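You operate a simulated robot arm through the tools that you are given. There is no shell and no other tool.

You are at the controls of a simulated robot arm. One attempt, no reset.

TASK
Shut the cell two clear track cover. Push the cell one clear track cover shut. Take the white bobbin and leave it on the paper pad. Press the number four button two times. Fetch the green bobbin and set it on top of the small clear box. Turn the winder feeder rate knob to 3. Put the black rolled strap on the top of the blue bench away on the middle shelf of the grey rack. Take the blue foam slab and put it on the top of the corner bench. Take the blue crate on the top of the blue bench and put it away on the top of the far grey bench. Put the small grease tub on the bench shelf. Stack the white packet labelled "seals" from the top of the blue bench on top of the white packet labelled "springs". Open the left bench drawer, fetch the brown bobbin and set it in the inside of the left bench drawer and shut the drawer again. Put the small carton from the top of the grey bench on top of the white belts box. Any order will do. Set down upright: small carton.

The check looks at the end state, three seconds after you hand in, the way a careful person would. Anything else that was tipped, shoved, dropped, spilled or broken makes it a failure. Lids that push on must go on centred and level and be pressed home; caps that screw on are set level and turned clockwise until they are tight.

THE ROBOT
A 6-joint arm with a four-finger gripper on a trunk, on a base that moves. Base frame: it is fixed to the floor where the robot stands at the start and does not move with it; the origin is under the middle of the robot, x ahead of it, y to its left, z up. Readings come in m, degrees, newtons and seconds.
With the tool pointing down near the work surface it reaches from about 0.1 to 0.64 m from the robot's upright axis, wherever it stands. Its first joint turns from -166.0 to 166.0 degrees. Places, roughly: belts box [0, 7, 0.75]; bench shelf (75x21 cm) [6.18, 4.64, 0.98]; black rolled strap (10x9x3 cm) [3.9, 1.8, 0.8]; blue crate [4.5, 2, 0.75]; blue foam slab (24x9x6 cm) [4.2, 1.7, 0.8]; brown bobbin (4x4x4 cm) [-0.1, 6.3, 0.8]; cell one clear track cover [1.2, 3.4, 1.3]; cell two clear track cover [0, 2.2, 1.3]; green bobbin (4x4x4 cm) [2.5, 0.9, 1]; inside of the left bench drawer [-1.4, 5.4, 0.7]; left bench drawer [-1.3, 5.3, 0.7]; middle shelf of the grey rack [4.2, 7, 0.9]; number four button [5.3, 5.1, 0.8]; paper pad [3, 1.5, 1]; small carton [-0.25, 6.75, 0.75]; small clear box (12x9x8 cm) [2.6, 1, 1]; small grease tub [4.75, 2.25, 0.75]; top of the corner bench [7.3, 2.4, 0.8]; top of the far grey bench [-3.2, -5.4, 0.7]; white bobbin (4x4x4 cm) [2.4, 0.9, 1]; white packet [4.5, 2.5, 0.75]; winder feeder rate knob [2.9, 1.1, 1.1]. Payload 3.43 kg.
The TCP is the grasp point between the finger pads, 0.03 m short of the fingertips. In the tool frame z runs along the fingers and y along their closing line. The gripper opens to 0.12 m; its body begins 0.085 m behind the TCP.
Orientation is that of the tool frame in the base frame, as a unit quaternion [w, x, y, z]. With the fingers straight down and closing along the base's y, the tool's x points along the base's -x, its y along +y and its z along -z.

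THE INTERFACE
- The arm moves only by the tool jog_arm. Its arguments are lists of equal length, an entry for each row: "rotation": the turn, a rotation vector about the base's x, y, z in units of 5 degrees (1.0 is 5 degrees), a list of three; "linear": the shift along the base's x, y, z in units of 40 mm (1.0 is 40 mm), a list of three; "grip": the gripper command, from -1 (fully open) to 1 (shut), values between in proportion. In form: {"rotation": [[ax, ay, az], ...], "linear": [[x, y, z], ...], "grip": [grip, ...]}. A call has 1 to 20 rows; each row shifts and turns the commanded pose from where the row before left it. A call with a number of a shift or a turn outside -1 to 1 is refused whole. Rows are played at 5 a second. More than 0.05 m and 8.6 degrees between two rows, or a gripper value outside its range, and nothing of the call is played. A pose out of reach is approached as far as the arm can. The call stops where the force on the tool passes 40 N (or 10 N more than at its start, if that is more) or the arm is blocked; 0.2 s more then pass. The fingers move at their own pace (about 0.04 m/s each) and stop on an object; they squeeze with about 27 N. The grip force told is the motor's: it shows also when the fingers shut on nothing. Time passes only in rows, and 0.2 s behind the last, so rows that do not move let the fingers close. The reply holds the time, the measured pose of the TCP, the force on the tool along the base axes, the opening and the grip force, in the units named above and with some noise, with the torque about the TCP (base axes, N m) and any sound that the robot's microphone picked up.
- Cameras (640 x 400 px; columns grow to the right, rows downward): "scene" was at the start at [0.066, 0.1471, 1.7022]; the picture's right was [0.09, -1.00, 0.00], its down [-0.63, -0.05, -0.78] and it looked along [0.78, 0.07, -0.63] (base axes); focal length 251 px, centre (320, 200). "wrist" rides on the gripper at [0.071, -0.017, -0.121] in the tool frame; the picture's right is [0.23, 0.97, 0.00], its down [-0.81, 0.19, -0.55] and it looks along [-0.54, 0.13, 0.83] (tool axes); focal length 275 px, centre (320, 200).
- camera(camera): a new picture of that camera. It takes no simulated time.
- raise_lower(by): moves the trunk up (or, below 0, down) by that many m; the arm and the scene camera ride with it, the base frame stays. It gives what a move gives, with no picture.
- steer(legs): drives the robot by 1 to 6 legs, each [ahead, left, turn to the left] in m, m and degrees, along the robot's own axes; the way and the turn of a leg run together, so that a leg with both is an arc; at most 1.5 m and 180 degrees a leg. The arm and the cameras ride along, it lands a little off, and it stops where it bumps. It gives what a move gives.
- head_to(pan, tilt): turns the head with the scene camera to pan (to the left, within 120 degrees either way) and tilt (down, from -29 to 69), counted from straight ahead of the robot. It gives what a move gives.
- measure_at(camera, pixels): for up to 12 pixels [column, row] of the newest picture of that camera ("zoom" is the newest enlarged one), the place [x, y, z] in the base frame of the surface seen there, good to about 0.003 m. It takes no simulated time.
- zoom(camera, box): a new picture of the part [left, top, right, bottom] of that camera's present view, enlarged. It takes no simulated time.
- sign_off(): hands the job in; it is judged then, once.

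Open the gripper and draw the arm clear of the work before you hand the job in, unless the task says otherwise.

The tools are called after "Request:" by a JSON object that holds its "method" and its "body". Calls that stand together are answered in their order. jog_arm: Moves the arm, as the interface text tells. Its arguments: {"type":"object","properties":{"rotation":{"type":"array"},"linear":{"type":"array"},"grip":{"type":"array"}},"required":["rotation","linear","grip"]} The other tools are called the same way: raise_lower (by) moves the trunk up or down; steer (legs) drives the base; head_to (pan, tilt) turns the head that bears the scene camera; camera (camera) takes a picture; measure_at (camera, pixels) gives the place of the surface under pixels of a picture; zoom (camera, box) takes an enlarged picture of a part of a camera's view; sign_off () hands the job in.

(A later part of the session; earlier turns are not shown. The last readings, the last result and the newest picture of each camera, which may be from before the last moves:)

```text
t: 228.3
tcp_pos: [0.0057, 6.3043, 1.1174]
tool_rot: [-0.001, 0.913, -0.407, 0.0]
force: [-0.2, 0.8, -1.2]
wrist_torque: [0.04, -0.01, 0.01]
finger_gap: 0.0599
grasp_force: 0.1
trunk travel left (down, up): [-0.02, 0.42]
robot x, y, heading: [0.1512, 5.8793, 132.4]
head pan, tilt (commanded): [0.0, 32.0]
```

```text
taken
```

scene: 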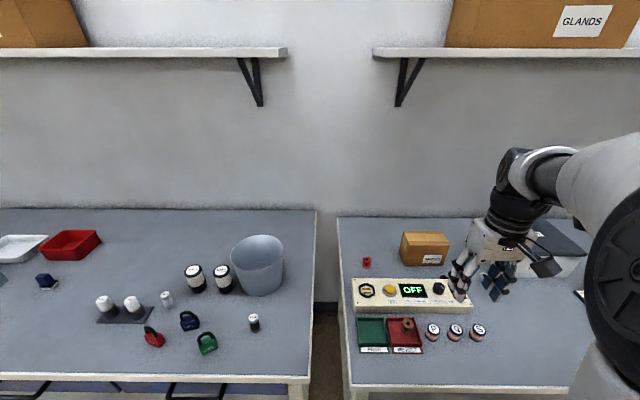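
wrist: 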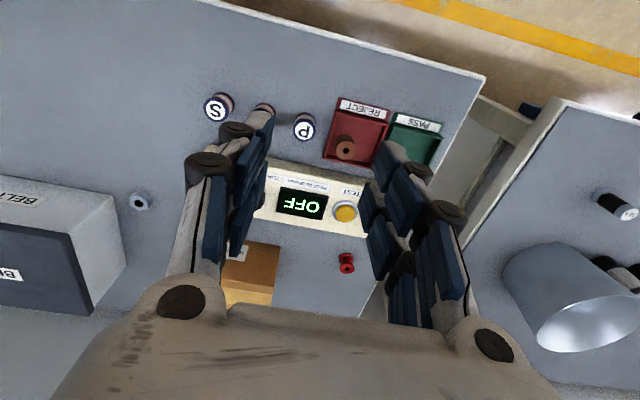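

I move over the brown bobbin and down to z≈0.96 for a check.

Request:
{"method": "jog_arm", "body": {"rotation": [[0, 0, 0], [0, 0, 0], [0, 0, 0], [0, 0, 0], [0, 0, 0], [0, 0, 0], [0, 0, 0], [0, 0, 0]], "linear": [[-0.9, 0.175, 0], [-0.9, 0.175, 0], [-0.9, 0.175, 0], [0, 0, -1], [0, 0, -1], [0, 0, -1], [0, 0, -0.9], [0, 0, 0]], "grip": [0, 0, 0, 0, 0, 0, 0.1, 0.1]}}

Request:
{"method": "camera", "body": {"camera": "wrist"}}

```text
t: 230.1
tcp_pos: [-0.1008, 6.3276, 0.9595]
tool_rot: [-0.001, 0.913, -0.408, 0.0]
force: [0.0, 0.3, -0.3]
wrist_torque: [-0.02, 0.01, -0.03]
finger_gap: 0.054
grasp_force: 0.0
trunk travel left (down, up): [-0.02, 0.42]
robot x, y, heading: [0.1503, 5.8783, 132.1]
head pan, tilt (commanded): [0.0, 32.0]
```

```text
taken
```

wrist: 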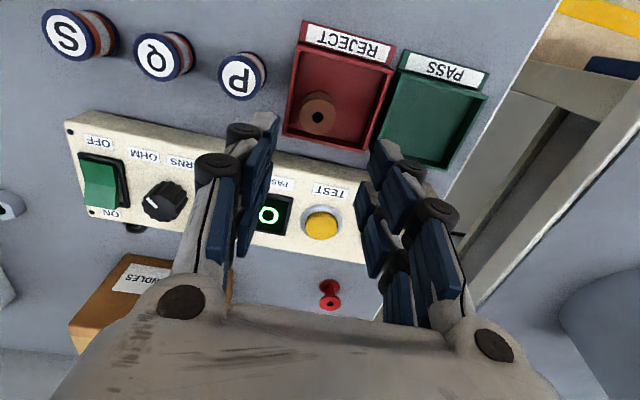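

Request:
{"method": "measure_at", "body": {"camera": "wrist", "pixels": [[317, 107], [317, 127], [306, 116], [328, 118], [287, 120], [292, 100], [320, 140], [370, 148], [340, 170], [265, 180], [350, 120], [240, 70]]}}

Request:
{"method": "zoom", "body": {"camera": "wrist", "box": [260, 60, 400, 180]}}

```text
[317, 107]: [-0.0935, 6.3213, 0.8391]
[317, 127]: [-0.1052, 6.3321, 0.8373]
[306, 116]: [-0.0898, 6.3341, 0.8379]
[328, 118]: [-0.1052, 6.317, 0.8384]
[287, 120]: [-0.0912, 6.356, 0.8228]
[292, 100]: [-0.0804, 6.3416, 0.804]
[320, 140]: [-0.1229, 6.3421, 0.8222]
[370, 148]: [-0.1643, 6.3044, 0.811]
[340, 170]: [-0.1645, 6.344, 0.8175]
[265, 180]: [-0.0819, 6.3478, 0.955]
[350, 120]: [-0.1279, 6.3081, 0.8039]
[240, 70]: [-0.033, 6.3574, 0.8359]
```

```text
3.33 times, centred on (330, 120) of wrist
```

zoom: 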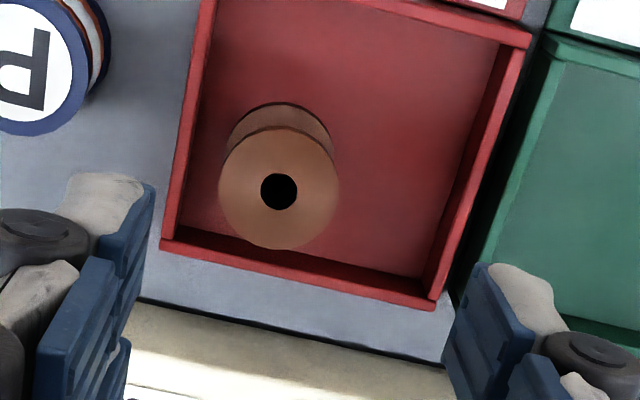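

Bobbin axis is (-0.0985,6.326), tray's right wall 2.5 cm away (top 0.823). I descend to TCP z≈0.857 (tips just above the wall) and close.

Request:
{"method": "jog_arm", "body": {"rotation": [[0, 0, 0], [0, 0, 0], [0, 0, 0], [0, 0, 0], [0, 0, 0], [0, 0, 0], [0, 0, 0], [0, 0, 0]], "linear": [[0.05, -0.04, -0.85], [0, 0, -0.85], [0, 0, -0.85], [0, 0, 0], [0, 0, 0], [0, 0, 0], [0, 0, 0], [0, 0, 0]], "grip": [0.1, 0.1, 0.1, 0.1, 0.4, 0.8, 1, 1]}}

Request:
{"method": "camera", "body": {"camera": "wrist"}}

```text
t: 231.9
tcp_pos: [-0.0999, 6.3234, 0.8617]
tool_rot: [-0.001, 0.913, -0.408, 0.001]
force: [-0.9, -0.6, -0.6]
wrist_torque: [0.02, -0.02, -0.05]
finger_gap: 0.0296
grasp_force: 26.8
trunk travel left (down, up): [-0.02, 0.42]
robot x, y, heading: [0.1517, 5.8811, 132.1]
head pan, tilt (commanded): [0.0, 32.0]
```

```text
taken
```

wrist: 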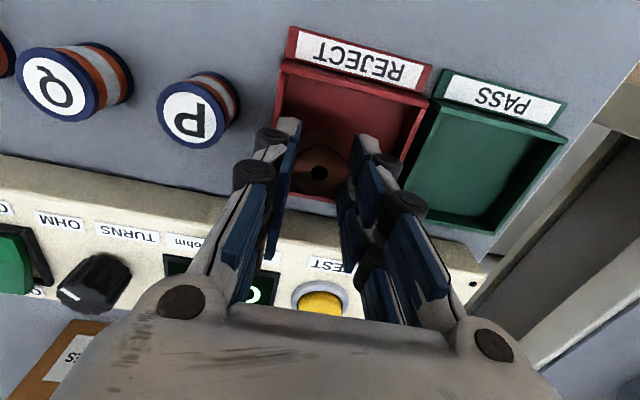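

Gripped on the top flange (2.96 cm). I lift gently and check that it is held.

Request:
{"method": "jog_arm", "body": {"rotation": [[0, 0, 0], [0, 0, 0], [0, 0, 0], [0, 0, 0], [0, 0, 0], [0, 0, 0]], "linear": [[0, 0, 0.2], [0, 0, 0.5], [0, 0, 0.8], [0, 0, 0.9], [0, 0, 0.9], [0, 0, 0.9]], "grip": [1, 1, 1, 1, 1, 1]}}

Request:
{"method": "camera", "body": {"camera": "wrist"}}

Request:
{"method": "zoom", "body": {"camera": "scene", "box": [340, 170, 480, 360]}}

```text
t: 233.3
tcp_pos: [-0.0997, 6.3229, 1.0257]
tool_rot: [-0.001, 0.913, -0.408, 0.0]
force: [1.3, 0.1, -0.8]
wrist_torque: [0.0, 0.02, 0.02]
finger_gap: 0.0295
grasp_force: 26.7
trunk travel left (down, up): [-0.02, 0.42]
robot x, y, heading: [0.1551, 5.878, 132.3]
head pan, tilt (commanded): [0.0, 32.0]
```

```text
taken
```

wrist: 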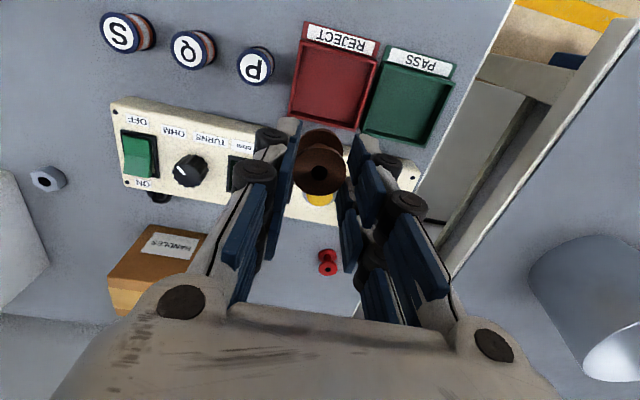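

```text
2.11 times, centred on (410, 265) of scene
```

zoom: 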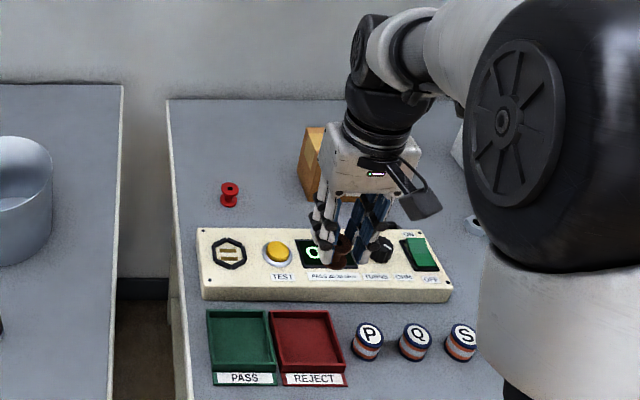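

The bobbin is held. I back away and drive left to the open drawer.

Request:
{"method": "steer", "body": {"legs": [[-0.5, 0, 0], [0, 1.5, 0]]}}

Request:
{"method": "head_to", "body": {"pan": 0, "tilt": 40}}

Request:
{"method": "camera", "body": {"camera": "scene"}}

```text
t: 243.3
tcp_pos: [-0.89, 4.9504, 1.0257]
tool_rot: [-0.001, 0.91, -0.415, 0.0]
force: [-0.2, 0.0, -0.5]
wrist_torque: [0.04, -0.04, -0.03]
finger_gap: 0.029
grasp_force: 27.0
trunk travel left (down, up): [-0.02, 0.42]
robot x, y, heading: [-0.6449, 4.5027, 131.4]
head pan, tilt (commanded): [0.0, 32.0]
```

```text
t: 244.0
tcp_pos: [-0.8899, 4.9508, 1.026]
tool_rot: [-0.001, 0.91, -0.416, 0.0]
force: [-1.1, 0.3, -0.3]
wrist_torque: [0.03, 0.01, -0.01]
finger_gap: 0.0292
grasp_force: 27.1
trunk travel left (down, up): [-0.02, 0.42]
robot x, y, heading: [-0.647, 4.5027, 131.5]
head pan, tilt (commanded): [0.0, 40.0]
```

```text
taken
```

scene: 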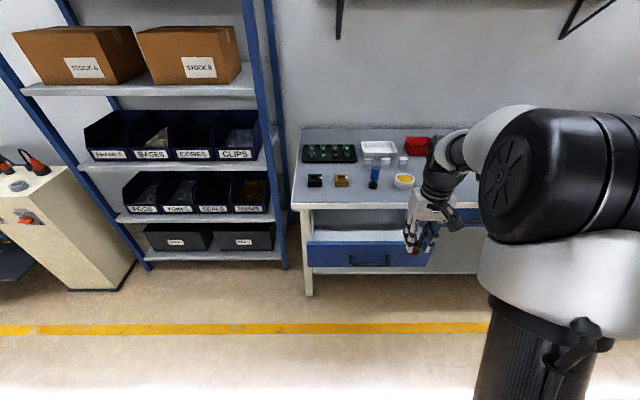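

I zoom on the open drawer and measure its rim and floor.

Request:
{"method": "zoom", "body": {"camera": "scene", "box": [290, 190, 440, 290]}}

Request:
{"method": "measure_at", "body": {"camera": "zoom", "pixels": [[280, 190], [280, 215], [120, 215], [450, 228], [280, 222], [220, 170], [350, 175], [120, 180], [330, 300], [300, 250], [300, 130], [480, 190]]}}

```text
4.00 times, centred on (365, 240) of scene
```

zoom: 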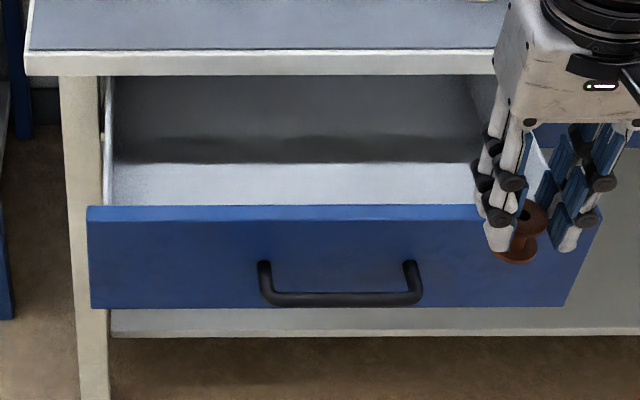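

```text
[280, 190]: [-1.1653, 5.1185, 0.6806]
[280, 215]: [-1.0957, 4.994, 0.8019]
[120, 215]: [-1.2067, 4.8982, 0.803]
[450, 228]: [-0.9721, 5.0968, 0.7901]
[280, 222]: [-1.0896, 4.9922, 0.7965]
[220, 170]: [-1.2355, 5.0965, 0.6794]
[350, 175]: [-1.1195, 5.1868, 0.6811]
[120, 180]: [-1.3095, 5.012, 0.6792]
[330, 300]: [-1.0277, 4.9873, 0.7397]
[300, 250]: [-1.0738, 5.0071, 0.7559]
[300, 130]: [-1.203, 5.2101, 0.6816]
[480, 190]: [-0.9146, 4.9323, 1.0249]
```

Drawer floor z≈0.680, front top z≈0.80. I drive 0.305 ahead, 0.046 left so the drop spot (-1.144,5.086) is in easy reach.

Request:
{"method": "steer", "body": {"legs": [[0.305, 0.046, 0.5]]}}

Request:
{"method": "camera", "body": {"camera": "wrist"}}

```text
t: 246.1
tcp_pos: [-1.1262, 5.1442, 1.0258]
tool_rot: [-0.001, 0.911, -0.412, 0.001]
force: [-0.3, -0.5, -1.1]
wrist_torque: [0.05, 0.02, 0.0]
finger_gap: 0.0288
grasp_force: 27.1
trunk travel left (down, up): [-0.02, 0.42]
robot x, y, heading: [-0.8789, 4.6965, 131.9]
head pan, tilt (commanded): [0.0, 40.0]
```

```text
taken
```

wrist: 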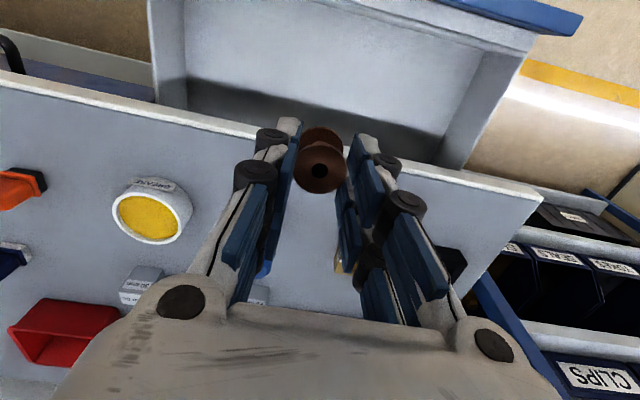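

The bobbin is over the bench edge. I move it back over the drawer opening and lower to z≈0.78.

Request:
{"method": "jog_arm", "body": {"rotation": [[0, 0, 0], [0, 0, 0], [0, 0, 0], [0, 0, 0], [0, 0, 0], [0, 0, 0], [0, 0, 0], [0, 0, 0], [0, 0, 0]], "linear": [[-0.2175, -0.734, 0], [-0.2175, -0.734, 0], [0, 0, -1], [0, 0, -1], [0, 0, -1], [0, 0, -1], [0, 0, -1], [0, 0, -1], [0, 0, 0]], "grip": [1, 1, 1, 1, 1, 1, 1, 1, 1]}}

Request:
{"method": "camera", "body": {"camera": "wrist"}}

Request:
{"method": "camera", "body": {"camera": "scene"}}

```text
t: 248.1
tcp_pos: [-1.1443, 5.0824, 0.7854]
tool_rot: [-0.001, 0.911, -0.412, 0.001]
force: [0.7, -0.1, -0.2]
wrist_torque: [-0.01, 0.0, 0.01]
finger_gap: 0.0288
grasp_force: 26.4
trunk travel left (down, up): [-0.02, 0.42]
robot x, y, heading: [-0.8809, 4.6954, 131.8]
head pan, tilt (commanded): [0.0, 40.0]
```

```text
taken
```

wrist: 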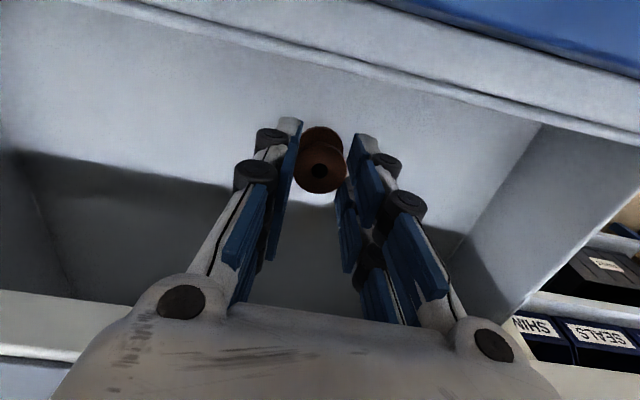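

```text
taken
```

scene: 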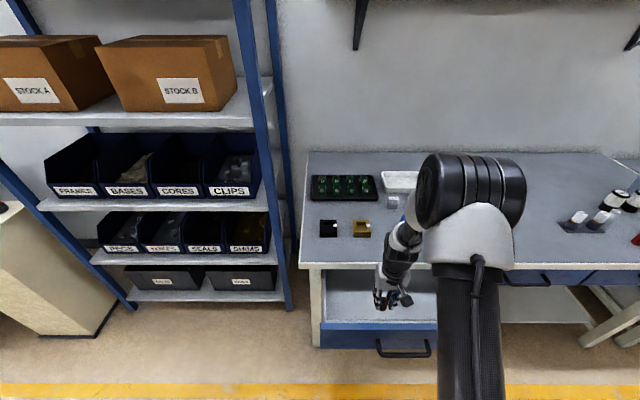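

Now inside the drawer. I lower in steps to contact at about TCP z 0.736.

Request:
{"method": "jog_arm", "body": {"rotation": [[0, 0, 0], [0, 0, 0], [0, 0, 0], [0, 0, 0], [0, 0, 0], [0, 0, 0]], "linear": [[0, 0, -0.5], [0, 0, -0.5], [0, 0, -0.1], [0, 0, -0.06], [0, 0, -0.05], [0, 0, 0]], "grip": [1, 1, 1, 1, 1, 1]}}

```text
t: 249.5
tcp_pos: [-1.1452, 5.0841, 0.7367]
tool_rot: [-0.001, 0.912, -0.411, 0.0]
force: [-0.2, 0.1, -0.2]
wrist_torque: [-0.03, -0.02, -0.02]
finger_gap: 0.0289
grasp_force: 26.8
trunk travel left (down, up): [-0.02, 0.42]
robot x, y, heading: [-0.8784, 4.6965, 131.9]
head pan, tilt (commanded): [0.0, 40.0]
```

Request:
{"method": "jog_arm", "body": {"rotation": [[0, 0, 0], [0, 0, 0], [0, 0, 0], [0, 0, 0]], "linear": [[0, 0, -0.05], [0, 0, -0.05], [0, 0, -0.05], [0, 0, 0]], "grip": [1, 1, 1, 1]}}

```text
t: 250.5
tcp_pos: [-1.1444, 5.0861, 0.7334]
tool_rot: [-0.002, 0.912, -0.411, -0.002]
force: [-1.3, 0.9, 26.4]
wrist_torque: [0.04, 0.09, 0.03]
finger_gap: 0.0286
grasp_force: 27.3
trunk travel left (down, up): [-0.02, 0.42]
robot x, y, heading: [-0.8816, 4.6967, 131.8]
head pan, tilt (commanded): [0.0, 40.0]
```

Contact with the drawer floor (26 N). I ease up, open and lift out.

Request:
{"method": "jog_arm", "body": {"rotation": [[0, 0, 0], [0, 0, 0], [0, 0, 0], [0, 0, 0], [0, 0, 0], [0, 0, 0], [0, 0, 0], [0, 0, 0], [0, 0, 0], [0, 0, 0], [0, 0, 0], [0, 0, 0], [0, 0, 0]], "linear": [[0, 0, 0.06], [0, 0, 0], [0, 0, 0], [0, 0, 0.4], [0, 0, 0.9], [0, 0, 0.9], [0, 0, 0.9], [0, 0, 0.9], [0, 0, 0.9], [0, 0, 0.9], [0, 0, 0.9], [0, 0, 0.9], [0, 0, 0]], "grip": [0.6, 0.4, 0.2, 0.2, 0.2, 0.2, 0.2, 0.2, 0.2, 0.2, 0.2, 0.2, 0.2]}}

Request:
{"method": "camera", "body": {"camera": "wrist"}}

```text
t: 253.3
tcp_pos: [-1.1439, 5.0837, 1.039]
tool_rot: [-0.001, 0.911, -0.412, 0.0]
force: [-0.6, 0.4, 0.3]
wrist_torque: [0.01, -0.01, -0.02]
finger_gap: 0.0482
grasp_force: 0.1
trunk travel left (down, up): [-0.02, 0.42]
robot x, y, heading: [-0.8787, 4.6973, 131.6]
head pan, tilt (commanded): [0.0, 40.0]
```

```text
taken
```

wrist: 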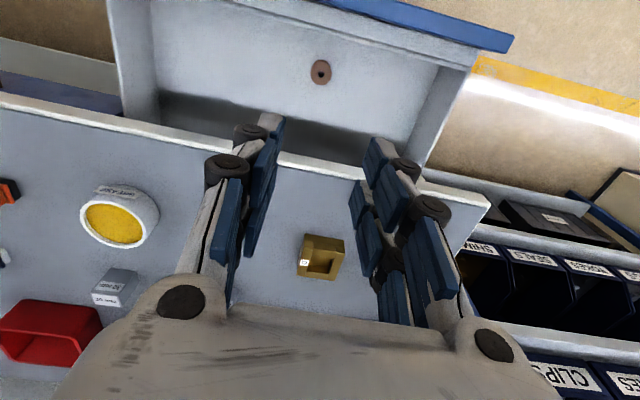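

The bobbin stands in the drawer. To shut it, I back the base 12 cm, close the fingers and place them in front of the handle.

Request:
{"method": "steer", "body": {"legs": [[-0.12, 0, 0]]}}

```text
t: 254.5
tcp_pos: [-1.0664, 4.9956, 1.0388]
tool_rot: [-0.002, 0.912, -0.411, 0.0]
force: [1.0, 0.1, -0.3]
wrist_torque: [0.02, 0.02, 0.03]
finger_gap: 0.0483
grasp_force: 0.0
trunk travel left (down, up): [-0.02, 0.42]
robot x, y, heading: [-0.7999, 4.6049, 131.8]
head pan, tilt (commanded): [0.0, 40.0]
```

Request:
{"method": "jog_arm", "body": {"rotation": [[0, 0, 0], [0, 0, 0], [0, 0, 0], [0, 0, 0], [0, 0, 0], [0, 0, 0], [0, 0, 0], [0, 0, 0], [0, 0, 0], [0, 0, 0], [0, 0, 0], [0, 0, 0], [0, 0, 0]], "linear": [[0.68, -0.56, 0], [0.68, -0.56, 0], [0.68, -0.56, 0], [0.68, -0.56, 0], [0, 0, -0.93], [0, 0, -0.93], [0, 0, -0.93], [0, 0, -0.93], [0, 0, -0.93], [0, 0, -0.93], [0, 0, -0.93], [0, 0, -0.93], [0, 0, 0]], "grip": [0.5, 1, 1, 1, 1, 1, 1, 1, 1, 1, 1, 1, 1]}}

Request:
{"method": "camera", "body": {"camera": "scene"}}

Request:
{"method": "camera", "body": {"camera": "wrist"}}

```text
t: 257.3
tcp_pos: [-0.953, 4.9037, 0.7395]
tool_rot: [0.0, 0.912, -0.411, 0.0]
force: [-0.1, 0.4, 0.9]
wrist_torque: [-0.01, 0.01, 0.0]
finger_gap: 0.0
grasp_force: 27.3
trunk travel left (down, up): [-0.02, 0.42]
robot x, y, heading: [-0.7975, 4.6063, 131.9]
head pan, tilt (commanded): [0.0, 40.0]
```

```text
taken
```

scene: 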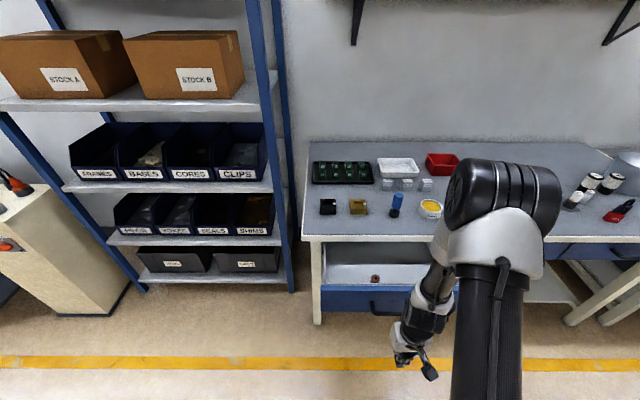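

```text
taken
```

wrist: 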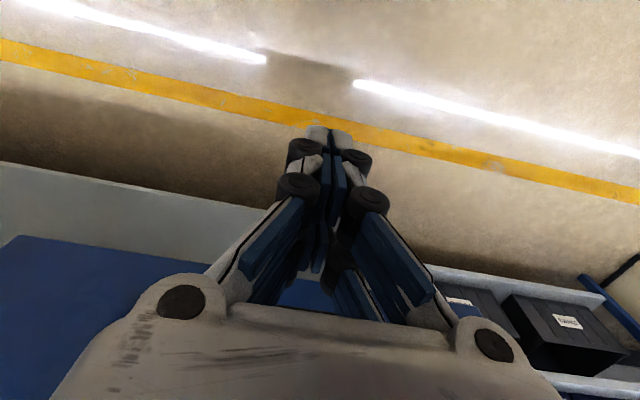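

Fingers are ~5 cm in front of the handle. I push along the drawer axis slowly so the bobbin stays standing.

Request:
{"method": "jog_arm", "body": {"rotation": [[0, 0, 0], [0, 0, 0], [0, 0, 0], [0, 0, 0], [0, 0, 0], [0, 0, 0], [0, 0, 0], [0, 0, 0], [0, 0, 0], [0, 0, 0], [0, 0, 0], [0, 0, 0], [0, 0, 0], [0, 0, 0], [0, 0, 0], [0, 0, 0], [0, 0, 0], [0, 0, 0], [0, 0, 0], [0, 0, 0]], "linear": [[-0.332, 0.374, 0], [-0.166, 0.187, 0], [-0.1, 0.112, 0], [-0.1, 0.112, 0], [-0.1, 0.112, 0], [-0.133, 0.15, 0], [-0.166, 0.187, 0], [-0.2, 0.224, 0], [-0.2, 0.224, 0], [-0.2, 0.224, 0], [-0.2, 0.224, 0], [-0.2, 0.224, 0], [-0.2, 0.224, 0], [-0.2, 0.224, 0], [-0.2, 0.224, 0], [-0.2, 0.224, 0], [-0.2, 0.224, 0], [-0.2, 0.224, 0], [-0.2, 0.224, 0], [0, 0, 0]], "grip": [1, 1, 1, 1, 1, 1, 1, 1, 1, 1, 1, 1, 1, 1, 1, 1, 1, 1, 1, 1]}}

Request:
{"method": "camera", "body": {"camera": "scene"}}

```text
t: 261.5
tcp_pos: [-1.0956, 5.0629, 0.7416]
tool_rot: [-0.001, 0.912, -0.411, 0.0]
force: [0.6, -0.1, -0.3]
wrist_torque: [0.04, -0.01, 0.01]
finger_gap: 0.0002
grasp_force: 33.1
trunk travel left (down, up): [-0.02, 0.42]
robot x, y, heading: [-0.8009, 4.6054, 131.9]
head pan, tilt (commanded): [0.0, 40.0]
```

```text
taken
```

scene: 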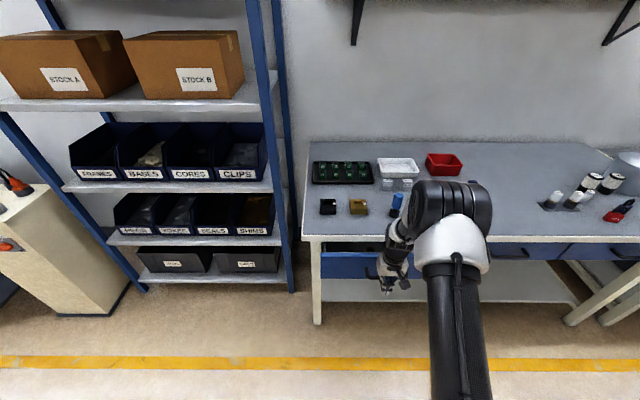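

About 9 cm remain. To keep the palm above the bench top edge at the end, I raise 1.5 cm (tips still cover the bar) and push on.

Request:
{"method": "jog_arm", "body": {"rotation": [[0, 0, 0], [0, 0, 0], [0, 0, 0], [0, 0, 0], [0, 0, 0], [0, 0, 0], [0, 0, 0], [0, 0, 0], [0, 0, 0], [0, 0, 0], [0, 0, 0]], "linear": [[0.08, -0.09, 0], [0, 0, 0.38], [-0.08, 0.09, 0], [-0.166, 0.187, 0], [-0.166, 0.187, 0], [-0.166, 0.187, 0], [-0.166, 0.187, 0], [-0.166, 0.187, 0], [-0.166, 0.187, 0], [-0.1, 0.112, 0], [0, 0, 0]], "grip": [1, 1, 1, 1, 1, 1, 1, 1, 1, 1, 1]}}

Request:
{"method": "zoom", "body": {"camera": "scene", "box": [300, 200, 460, 310]}}

```text
t: 263.9
tcp_pos: [-1.1399, 5.1129, 0.757]
tool_rot: [0.0, 0.912, -0.41, -0.001]
force: [-0.5, 1.1, -0.5]
wrist_torque: [0.03, 0.01, -0.04]
finger_gap: 0.0
grasp_force: 33.8
trunk travel left (down, up): [-0.02, 0.42]
robot x, y, heading: [-0.801, 4.6074, 131.9]
head pan, tilt (commanded): [0.0, 40.0]
```

```text
3.64 times, centred on (380, 255) of scene
```

zoom: 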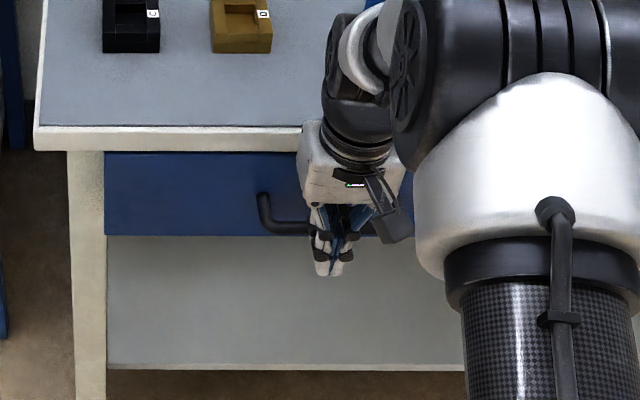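

~2.5 cm remain. I continue in small steps until it stops.

Request:
{"method": "jog_arm", "body": {"rotation": [[0, 0, 0], [0, 0, 0], [0, 0, 0], [0, 0, 0], [0, 0, 0], [0, 0, 0], [0, 0, 0], [0, 0, 0], [0, 0, 0]], "linear": [[-0.066, 0.075, 0], [-0.066, 0.075, 0], [-0.066, 0.075, 0], [-0.066, 0.075, 0], [-0.066, 0.075, 0], [-0.066, 0.075, 0], [-0.066, 0.075, 0], [-0.05, 0.056, 0], [0, 0, 0]], "grip": [1, 1, 1, 1, 1, 1, 1, 1, 1]}}

Request:
{"method": "zoom", "body": {"camera": "scene", "box": [300, 200, 460, 310]}}

```text
t: 265.9
tcp_pos: [-1.1598, 5.1345, 0.7559]
tool_rot: [0.0, 0.912, -0.411, 0.001]
force: [9.0, -11.5, 4.9]
wrist_torque: [-0.14, -0.11, 0.09]
finger_gap: 0.0057
grasp_force: 33.3
trunk travel left (down, up): [-0.02, 0.42]
robot x, y, heading: [-0.7968, 4.6067, 131.8]
head pan, tilt (commanded): [0.0, 40.0]
```

```text
3.64 times, centred on (380, 255) of scene
```

zoom: 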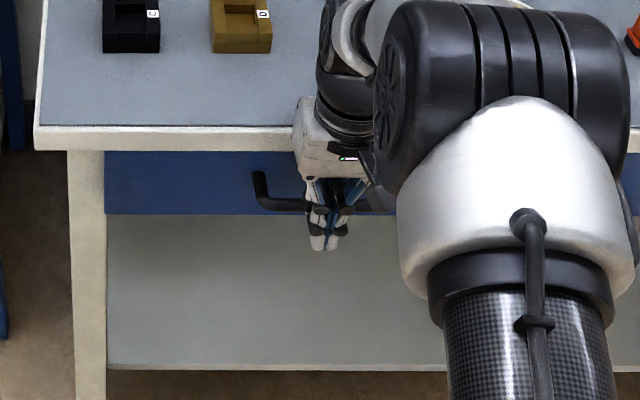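

Request:
{"method": "jog_arm", "body": {"rotation": [[0, 0, 0], [0, 0, 0]], "linear": [[-0.05, 0.056, 0], [0, 0, 0]], "grip": [1, 1]}}

Request:
{"method": "jog_arm", "body": {"rotation": [[0, 0, 0], [0, 0, 0], [0, 0, 0], [0, 0, 0], [0, 0, 0], [0, 0, 0], [0, 0, 0], [0, 0, 0], [0, 0, 0], [0, 0, 0]], "linear": [[0.3, -0.34, 0], [0.5, -0.56, 0], [0.5, -0.56, 0], [0.5, -0.56, 0], [0.5, -0.56, 0], [0, 0, 1], [0, 0, 1], [0, 0, 1], [0, 0, 1], [0, 0, 1]], "grip": [1, 1, 1, 1, 1, 1, 0.5, 0, 0, 0]}}

Request:
{"method": "zoom", "body": {"camera": "scene", "box": [300, 200, 500, 310]}}

```text
t: 266.5
tcp_pos: [-1.1603, 5.1349, 0.756]
tool_rot: [0.002, 0.912, -0.411, 0.004]
force: [20.2, -23.5, 7.6]
wrist_torque: [-0.34, -0.35, 0.07]
finger_gap: 0.0061
grasp_force: 33.5
trunk travel left (down, up): [-0.02, 0.42]
robot x, y, heading: [-0.8017, 4.6061, 131.8]
head pan, tilt (commanded): [0.0, 40.0]
```

```text
t: 268.7
tcp_pos: [-1.0705, 5.0346, 0.9567]
tool_rot: [0.0, 0.912, -0.41, 0.0]
force: [0.2, 0.2, 0.9]
wrist_torque: [0.0, -0.02, 0.01]
finger_gap: 0.0598
grasp_force: 0.0
trunk travel left (down, up): [-0.02, 0.42]
robot x, y, heading: [-0.7991, 4.6062, 131.7]
head pan, tilt (commanded): [0.0, 40.0]
```

```text
3.20 times, centred on (400, 255) of scene
```

zoom: 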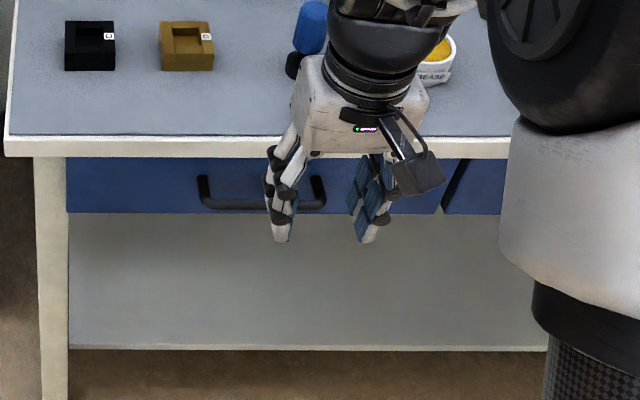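

The drawer looks flush with the next one. I verify by measuring both faces.

Request:
{"method": "measure_at", "body": {"camera": "zoom", "pixels": [[130, 190], [410, 190], [480, 190], [150, 175], [425, 195]]}}

```text
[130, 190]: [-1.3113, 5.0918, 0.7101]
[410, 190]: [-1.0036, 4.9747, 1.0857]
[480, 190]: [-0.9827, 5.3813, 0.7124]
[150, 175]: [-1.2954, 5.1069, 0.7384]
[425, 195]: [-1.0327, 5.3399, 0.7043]
```

The left drawer is flush with its neighbour (within 2 mm): shut. Next the carton: I drive right along the benches to bench two.

Request:
{"method": "jog_arm", "body": {"rotation": [[0, 0, 0], [0, 0, 0], [0, 0, 0], [0, 0, 0]], "linear": [[0.4, -0.45, 0.8], [0.4, -0.45, 0.8], [0.4, -0.45, 0.8], [0.4, -0.45, 0.8]], "grip": [0, 0, 0, 0]}}

Request:
{"method": "steer", "body": {"legs": [[0, -1.5, 0], [0.1, -0.5, 0]]}}

Request:
{"method": "head_to", "body": {"pan": 0, "tilt": 35}}

Request:
{"method": "camera", "body": {"camera": "scene"}}

```text
t: 269.7
tcp_pos: [-1.0071, 4.963, 1.0881]
tool_rot: [-0.001, 0.912, -0.41, 0.001]
force: [-0.3, 0.5, 1.0]
wrist_torque: [0.01, -0.03, -0.02]
finger_gap: 0.06
grasp_force: 0.0
trunk travel left (down, up): [-0.02, 0.42]
robot x, y, heading: [-0.7987, 4.6083, 131.8]
head pan, tilt (commanded): [0.0, 40.0]
```

```text
t: 279.7
tcp_pos: [0.3994, 6.369, 1.0873]
tool_rot: [-0.001, 0.913, -0.408, 0.0]
force: [0.9, -0.1, -1.0]
wrist_torque: [-0.03, 0.02, -0.01]
finger_gap: 0.0597
grasp_force: 0.1
trunk travel left (down, up): [-0.02, 0.42]
robot x, y, heading: [0.6061, 6.0122, 132.1]
head pan, tilt (commanded): [0.0, 40.0]
```

```text
t: 280.4
tcp_pos: [0.4007, 6.3696, 1.086]
tool_rot: [-0.002, 0.913, -0.408, 0.001]
force: [0.4, -0.2, 0.4]
wrist_torque: [-0.05, 0.01, -0.01]
finger_gap: 0.0601
grasp_force: 0.0
trunk travel left (down, up): [-0.02, 0.42]
robot x, y, heading: [0.6062, 6.0121, 132.2]
head pan, tilt (commanded): [0.0, 35.0]
```

```text
taken
```

scene: 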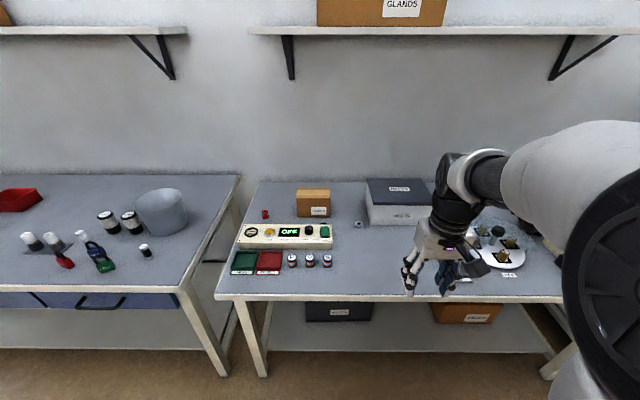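

I zoom on the carton and belts box and measure their faces and corners.

Request:
{"method": "zoom", "body": {"camera": "scene", "box": [280, 165, 440, 245]}}

Request:
{"method": "measure_at", "body": {"camera": "zoom", "pixels": [[75, 112], [195, 112], [70, 155], [195, 190], [80, 190], [135, 105], [200, 150], [355, 65], [380, 160], [350, 150], [600, 70], [460, 100]]}}

```text
4.00 times, centred on (360, 205) of scene
```

zoom: 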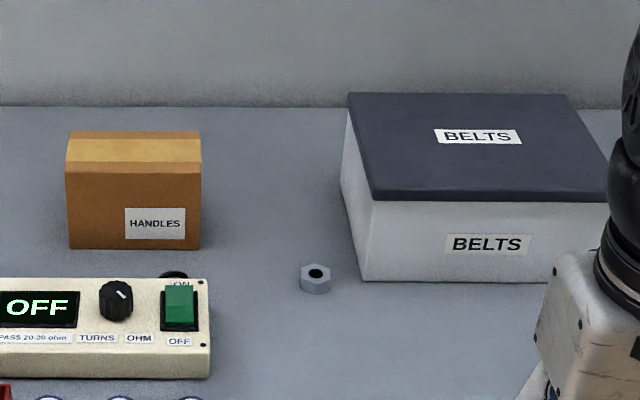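

```text
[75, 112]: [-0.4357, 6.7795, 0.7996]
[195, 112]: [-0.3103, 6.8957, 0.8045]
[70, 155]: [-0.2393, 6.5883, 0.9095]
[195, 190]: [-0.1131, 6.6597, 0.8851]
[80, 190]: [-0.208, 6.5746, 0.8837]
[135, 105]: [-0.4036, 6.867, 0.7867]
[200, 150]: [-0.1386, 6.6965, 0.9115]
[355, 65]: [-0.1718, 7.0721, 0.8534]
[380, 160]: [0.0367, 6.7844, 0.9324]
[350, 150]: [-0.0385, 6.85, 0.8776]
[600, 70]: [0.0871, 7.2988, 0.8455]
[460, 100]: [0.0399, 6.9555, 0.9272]
```

The carton is ~15 cm wide — wider than my gripper's 12 cm — so I measure its depth and the belts box top corners.

Request:
{"method": "measure_at", "body": {"camera": "zoom", "pixels": [[135, 168], [135, 134], [70, 165], [198, 165], [72, 134], [198, 134], [375, 195], [350, 98], [605, 195], [565, 100], [135, 245], [370, 275]]}}

```text
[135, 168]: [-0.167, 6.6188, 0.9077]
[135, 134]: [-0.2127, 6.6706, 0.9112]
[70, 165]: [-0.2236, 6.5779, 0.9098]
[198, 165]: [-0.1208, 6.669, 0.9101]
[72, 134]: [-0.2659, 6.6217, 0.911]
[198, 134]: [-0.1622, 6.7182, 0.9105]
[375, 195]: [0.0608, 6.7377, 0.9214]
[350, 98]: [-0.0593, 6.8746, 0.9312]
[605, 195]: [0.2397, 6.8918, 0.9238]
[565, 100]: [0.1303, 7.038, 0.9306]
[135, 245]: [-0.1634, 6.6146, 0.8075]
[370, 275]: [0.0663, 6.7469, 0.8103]
```

Carton is about 14 x 6.5 x 11 cm, so I must grip it across its 6.5 cm depth. I turn the gripper 90° so it closes along the depth direction, then drive in close (bench edge ~0.25 m).

Request:
{"method": "jog_arm", "body": {"rotation": [[0, 0, -1], [0, 0, -1], [0, 0, -1], [0, 0, -1], [0, 0, -1], [0, 0, -1], [0, 0, -1], [0, 0, -1], [0, 0, -1], [0, 0, -1], [0, 0, -1], [0, 0, -1], [0, 0, -1], [0, 0, -1], [0, 0, -1], [0, 0, -1], [0, 0, -1], [0, 0, -1]], "linear": [[0, 0, 0], [0, 0, 0], [0, 0, 0], [0, 0, 0], [0, 0, 0], [0, 0, 0], [0, 0, 0], [0, 0, 0], [0, 0, 0], [0, 0, 0], [0, 0, 0], [0, 0, 0], [0, 0, 0], [0, 0, 0], [0, 0, 0], [0, 0, 0], [0, 0, 0], [0, 0, 0]], "grip": [-0.5, -0.8, -0.8, -0.8, -0.8, -0.8, -0.8, -0.8, -0.8, -0.8, -0.8, -0.8, -0.8, -0.8, -0.8, -0.8, -0.8, -0.8]}}

Request:
{"method": "steer", "body": {"legs": [[0.29, 0.15, -0.4]]}}

Request:
{"method": "camera", "body": {"camera": "scene"}}

Request:
{"method": "camera", "body": {"camera": "wrist"}}

```text
t: 284.1
tcp_pos: [0.3992, 6.3676, 1.0865]
tool_rot: [0.0, -0.355, 0.935, -0.001]
force: [-1.5, -0.4, 0.6]
wrist_torque: [0.03, 0.0, 0.01]
finger_gap: 0.1078
grasp_force: 0.2
trunk travel left (down, up): [-0.02, 0.42]
robot x, y, heading: [0.6035, 6.0099, 132.0]
head pan, tilt (commanded): [0.0, 35.0]
```

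```text
t: 286.3
tcp_pos: [0.0907, 6.4837, 1.0869]
tool_rot: [0.0, -0.356, 0.934, 0.0]
force: [-0.8, -0.2, 0.1]
wrist_torque: [-0.01, -0.03, -0.03]
finger_gap: 0.1079
grasp_force: 0.1
trunk travel left (down, up): [-0.02, 0.42]
robot x, y, heading: [0.2984, 6.1262, 132.2]
head pan, tilt (commanded): [0.0, 35.0]
```

```text
taken
```

scene: 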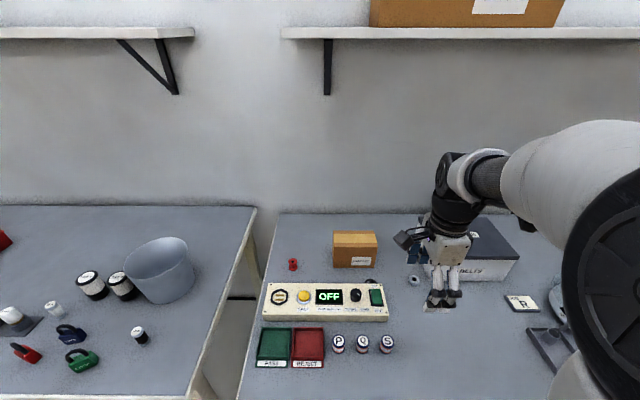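

```text
taken
```

wrist: 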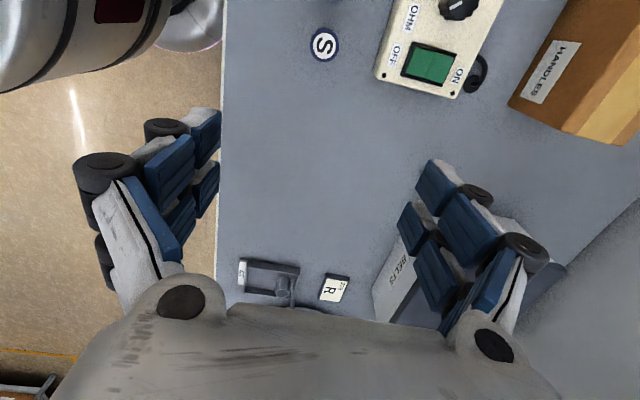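

Request:
{"method": "measure_at", "body": {"camera": "wrist", "pixels": [[215, 10], [200, 40], [180, 45], [165, 30], [60, 60], [120, 45], [230, 60], [230, 200], [525, 100], [600, 140], [560, 45]]}}

```text
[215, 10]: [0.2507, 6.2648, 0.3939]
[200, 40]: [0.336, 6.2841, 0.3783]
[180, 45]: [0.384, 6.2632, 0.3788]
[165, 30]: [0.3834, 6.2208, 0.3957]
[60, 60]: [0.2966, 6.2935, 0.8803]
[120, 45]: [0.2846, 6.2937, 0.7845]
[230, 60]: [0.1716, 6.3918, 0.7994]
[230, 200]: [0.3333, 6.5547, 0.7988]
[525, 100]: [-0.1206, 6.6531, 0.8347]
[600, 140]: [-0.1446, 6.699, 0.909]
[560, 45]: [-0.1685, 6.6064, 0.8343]
```

The column is only ~0.17 m in radius and the bench edge is 0.28 m ahead, so I move 5 cm closer, then position the gripper above the carton.

Request:
{"method": "steer", "body": {"legs": [[0.05, 0, 0]]}}

```text
t: 287.3
tcp_pos: [0.0573, 6.5204, 1.0856]
tool_rot: [0.0, -0.356, 0.934, -0.001]
force: [0.2, 0.4, 0.2]
wrist_torque: [-0.01, -0.01, 0.0]
finger_gap: 0.1082
grasp_force: 0.1
trunk travel left (down, up): [-0.02, 0.42]
robot x, y, heading: [0.2636, 6.1615, 131.9]
head pan, tilt (commanded): [0.0, 35.0]
```

Request:
{"method": "jog_arm", "body": {"rotation": [[0, 0, 0], [0, 0, 0], [0, 0, 0], [0, 0, 0], [0, 0, 0], [0, 0, 0], [0, 0, 0], [0, 0, 0]], "linear": [[-0.894, 0.452, -0.29], [-0.894, 0.452, -0.29], [-0.894, 0.452, -0.29], [-0.894, 0.452, -0.29], [-0.894, 0.452, -0.29], [-0.894, 0.452, -0.29], [-0.894, 0.452, -0.29], [0, 0, 0]], "grip": [-0.8, -0.8, -0.8, -0.8, -0.8, -0.8, -0.8, -0.8]}}

Request:
{"method": "camera", "body": {"camera": "wrist"}}

Request:
{"method": "zoom", "body": {"camera": "scene", "box": [280, 190, 460, 310]}}

```text
t: 289.1
tcp_pos: [-0.1941, 6.6464, 1.006]
tool_rot: [0.001, -0.356, 0.934, 0.0]
force: [-0.8, -0.3, -0.1]
wrist_torque: [-0.02, -0.01, 0.03]
finger_gap: 0.1081
grasp_force: 0.1
trunk travel left (down, up): [-0.02, 0.42]
robot x, y, heading: [0.2657, 6.1633, 132.1]
head pan, tilt (commanded): [0.0, 35.0]
```

```text
taken
```

wrist: 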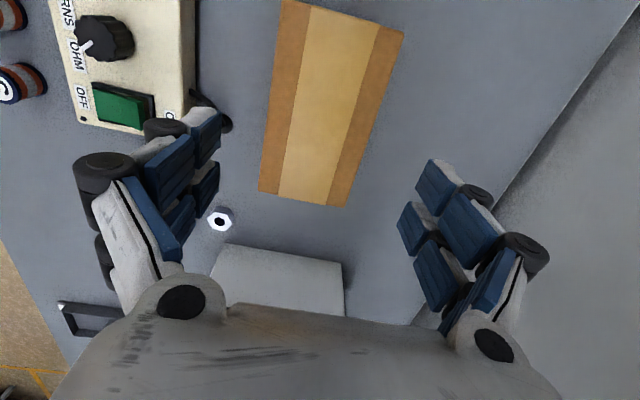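

```text
3.33 times, centred on (370, 250) of scene
```

zoom: 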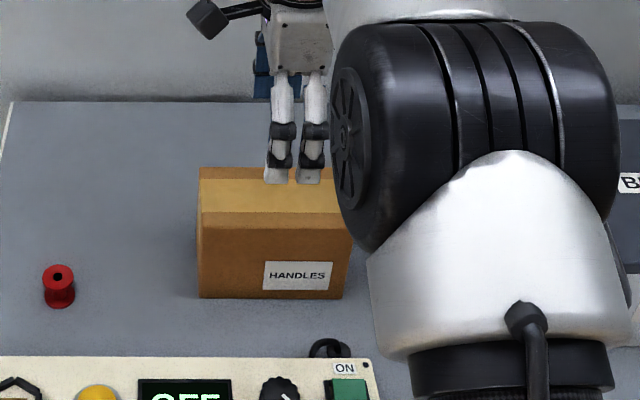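

The carton sits between the open fingers. I measure its top edges in the wrist view to centre the grip.

Request:
{"method": "measure_at", "body": {"camera": "wrist", "pixels": [[264, 185], [345, 202], [286, 8], [398, 36], [305, 100], [273, 100], [365, 120], [330, 160], [225, 130], [210, 100], [165, 100]]}}

```text
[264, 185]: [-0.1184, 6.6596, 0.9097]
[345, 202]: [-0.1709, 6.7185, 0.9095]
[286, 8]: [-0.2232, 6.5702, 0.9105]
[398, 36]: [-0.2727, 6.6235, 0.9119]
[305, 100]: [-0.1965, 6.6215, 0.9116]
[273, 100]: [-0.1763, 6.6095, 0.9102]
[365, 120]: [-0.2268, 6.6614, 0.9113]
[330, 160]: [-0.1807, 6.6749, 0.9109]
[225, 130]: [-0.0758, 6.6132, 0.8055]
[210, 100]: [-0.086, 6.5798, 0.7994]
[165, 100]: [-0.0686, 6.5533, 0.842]
```

Carton centre (-0.196,6.643), depth ~7.6 cm, orientation matches the gripper. I descend to z≈0.875 and close.

Request:
{"method": "jog_arm", "body": {"rotation": [[0, 0, 0], [0, 0, 0], [0, 0, 0], [0, 0, 0], [0, 0, 0], [0, 0, 0], [0, 0, 0], [0, 0, 0], [0, 0, 0]], "linear": [[-0.05, -0.08, -0.82], [0, 0, -0.82], [0, 0, -0.82], [0, 0, -0.82], [0, 0, 0], [0, 0, 0], [0, 0, 0], [0, 0, 0], [0, 0, 0]], "grip": [-0.75, -0.75, -0.75, -0.75, -0.75, -0.3, 0, 0.3, 0.5]}}

Request:
{"method": "camera", "body": {"camera": "wrist"}}

```text
t: 291.1
tcp_pos: [-0.195, 6.6434, 0.8733]
tool_rot: [0.0, -0.356, 0.935, 0.0]
force: [0.2, 0.2, -0.7]
wrist_torque: [0.07, 0.1, -0.03]
finger_gap: 0.0846
grasp_force: 27.4
trunk travel left (down, up): [-0.02, 0.42]
robot x, y, heading: [0.266, 6.1615, 132.1]
head pan, tilt (commanded): [0.0, 35.0]
```

```text
taken
```

wrist: 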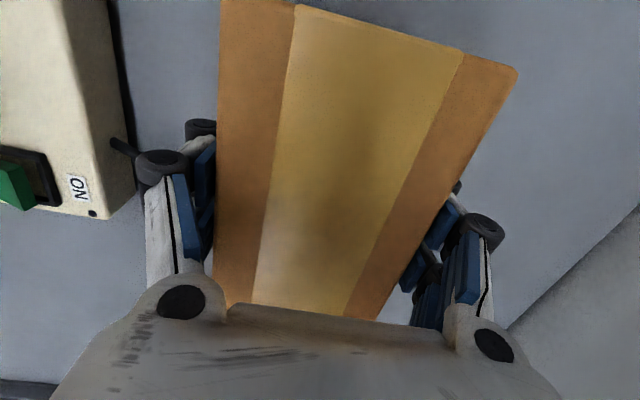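

Carton gripped (8.5 cm, 27 N). I lift it straight up with the trunk by 0.18 m.

Request:
{"method": "raise_lower", "body": {"by": 0.18}}

Request:
{"method": "camera", "body": {"camera": "wrist"}}

Request:
{"method": "zoom", "body": {"camera": "scene", "box": [240, 170, 480, 330]}}

```text
t: 293.1
tcp_pos: [-0.1957, 6.6425, 1.0525]
tool_rot: [0.001, -0.355, 0.935, 0.0]
force: [0.0, -0.8, -2.8]
wrist_torque: [-0.01, -0.02, 0.0]
finger_gap: 0.0851
grasp_force: 27.1
trunk travel left (down, up): [-0.2, 0.24]
robot x, y, heading: [0.263, 6.1618, 131.9]
head pan, tilt (commanded): [0.0, 35.0]
```

```text
taken
```

wrist: 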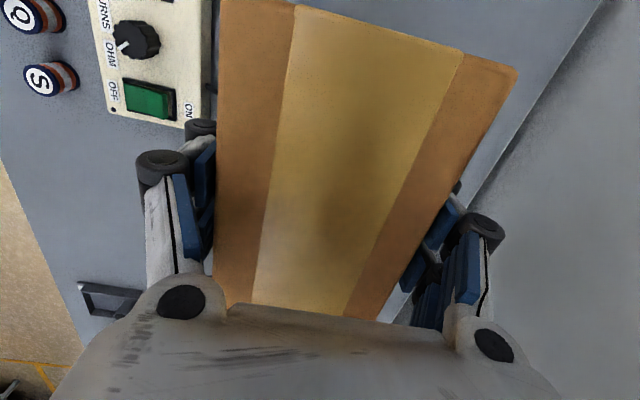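

```text
2.50 times, centred on (360, 250) of scene
```

zoom: 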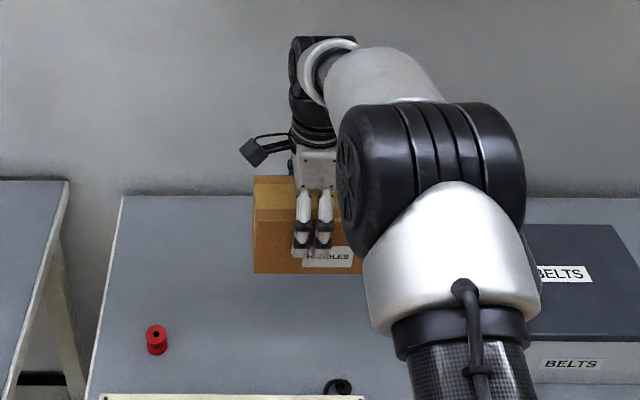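

The carton hangs level. Before driving right I check the wall shelf's height and depth for arm clearance.

Request:
{"method": "head_to", "body": {"pan": -10, "tilt": 20}}

Request:
{"method": "camera", "body": {"camera": "scene"}}

Request:
{"method": "measure_at", "body": {"camera": "scene", "pixels": [[300, 118], [450, 118], [230, 112], [400, 80], [300, 125], [560, 110]]}}

```text
t: 293.8
tcp_pos: [-0.1961, 6.6428, 1.0533]
tool_rot: [0.001, -0.356, 0.935, 0.0]
force: [-0.8, 0.3, -3.6]
wrist_torque: [-0.05, -0.02, -0.02]
finger_gap: 0.085
grasp_force: 26.8
trunk travel left (down, up): [-0.2, 0.24]
robot x, y, heading: [0.2635, 6.1637, 132.3]
head pan, tilt (commanded): [-10.0, 20.0]
```

```text
taken
```

scene: 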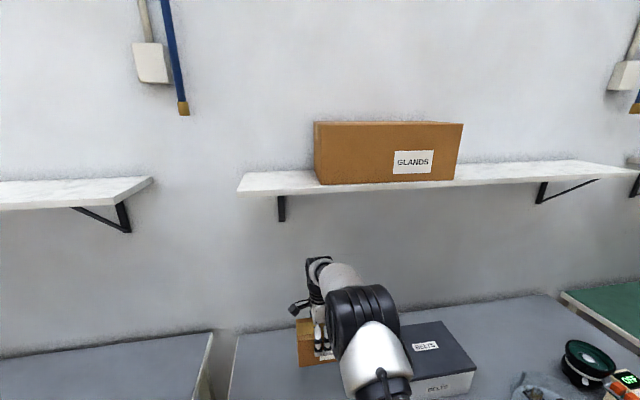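

```text
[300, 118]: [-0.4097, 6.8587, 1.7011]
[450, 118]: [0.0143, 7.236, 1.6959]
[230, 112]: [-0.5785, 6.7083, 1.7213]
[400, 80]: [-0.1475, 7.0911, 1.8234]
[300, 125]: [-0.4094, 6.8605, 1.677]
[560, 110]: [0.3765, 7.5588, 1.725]
```

Request:
{"method": "measure_at", "body": {"camera": "scene", "pixels": [[300, 192], [240, 190], [500, 182], [370, 184], [280, 215], [325, 262], [360, 290]]}}

```text
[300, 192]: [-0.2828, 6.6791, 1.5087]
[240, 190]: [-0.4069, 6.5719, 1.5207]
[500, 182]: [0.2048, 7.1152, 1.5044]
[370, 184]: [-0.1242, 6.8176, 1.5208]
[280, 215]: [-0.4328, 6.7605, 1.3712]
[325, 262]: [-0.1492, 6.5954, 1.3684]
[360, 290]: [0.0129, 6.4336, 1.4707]
```

Shelf (front edge t≈5.17, z≥1.5) is clear of the arm. I drive 0.38 m right to bring the carton over the belts box.

Request:
{"method": "steer", "body": {"legs": [[0, -0.38, 0]]}}

Request:
{"method": "head_to", "body": {"pan": 0, "tilt": 35}}

Request:
{"method": "camera", "body": {"camera": "scene"}}

Request:
{"method": "camera", "body": {"camera": "wrist"}}

```text
t: 296.2
tcp_pos: [0.0818, 6.893, 1.0534]
tool_rot: [0.0, -0.354, 0.935, -0.001]
force: [1.1, 0.2, -3.8]
wrist_torque: [-0.04, 0.04, -0.01]
finger_gap: 0.085
grasp_force: 27.0
trunk travel left (down, up): [-0.2, 0.24]
robot x, y, heading: [0.5393, 6.4098, 131.9]
head pan, tilt (commanded): [-10.0, 20.0]
```

```text
t: 297.0
tcp_pos: [0.0815, 6.8923, 1.0532]
tool_rot: [0.001, -0.354, 0.935, 0.0]
force: [-1.1, -0.1, -3.0]
wrist_torque: [-0.01, 0.02, 0.01]
finger_gap: 0.085
grasp_force: 27.2
trunk travel left (down, up): [-0.2, 0.24]
robot x, y, heading: [0.5386, 6.4122, 132.1]
head pan, tilt (commanded): [0.0, 35.0]
```

```text
taken
```

scene: 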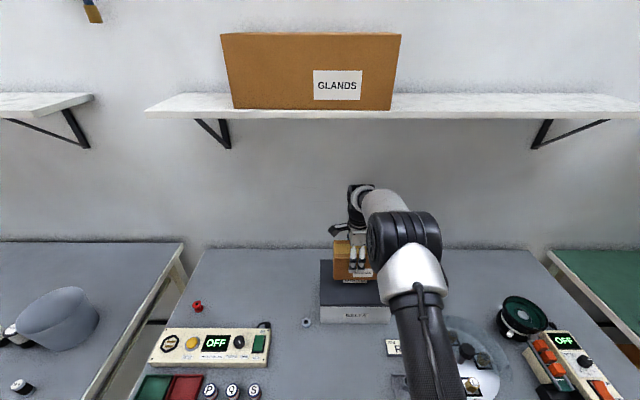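

```text
taken
```

wrist: 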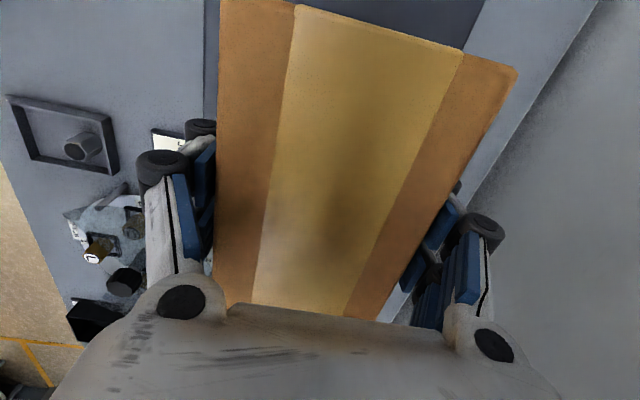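

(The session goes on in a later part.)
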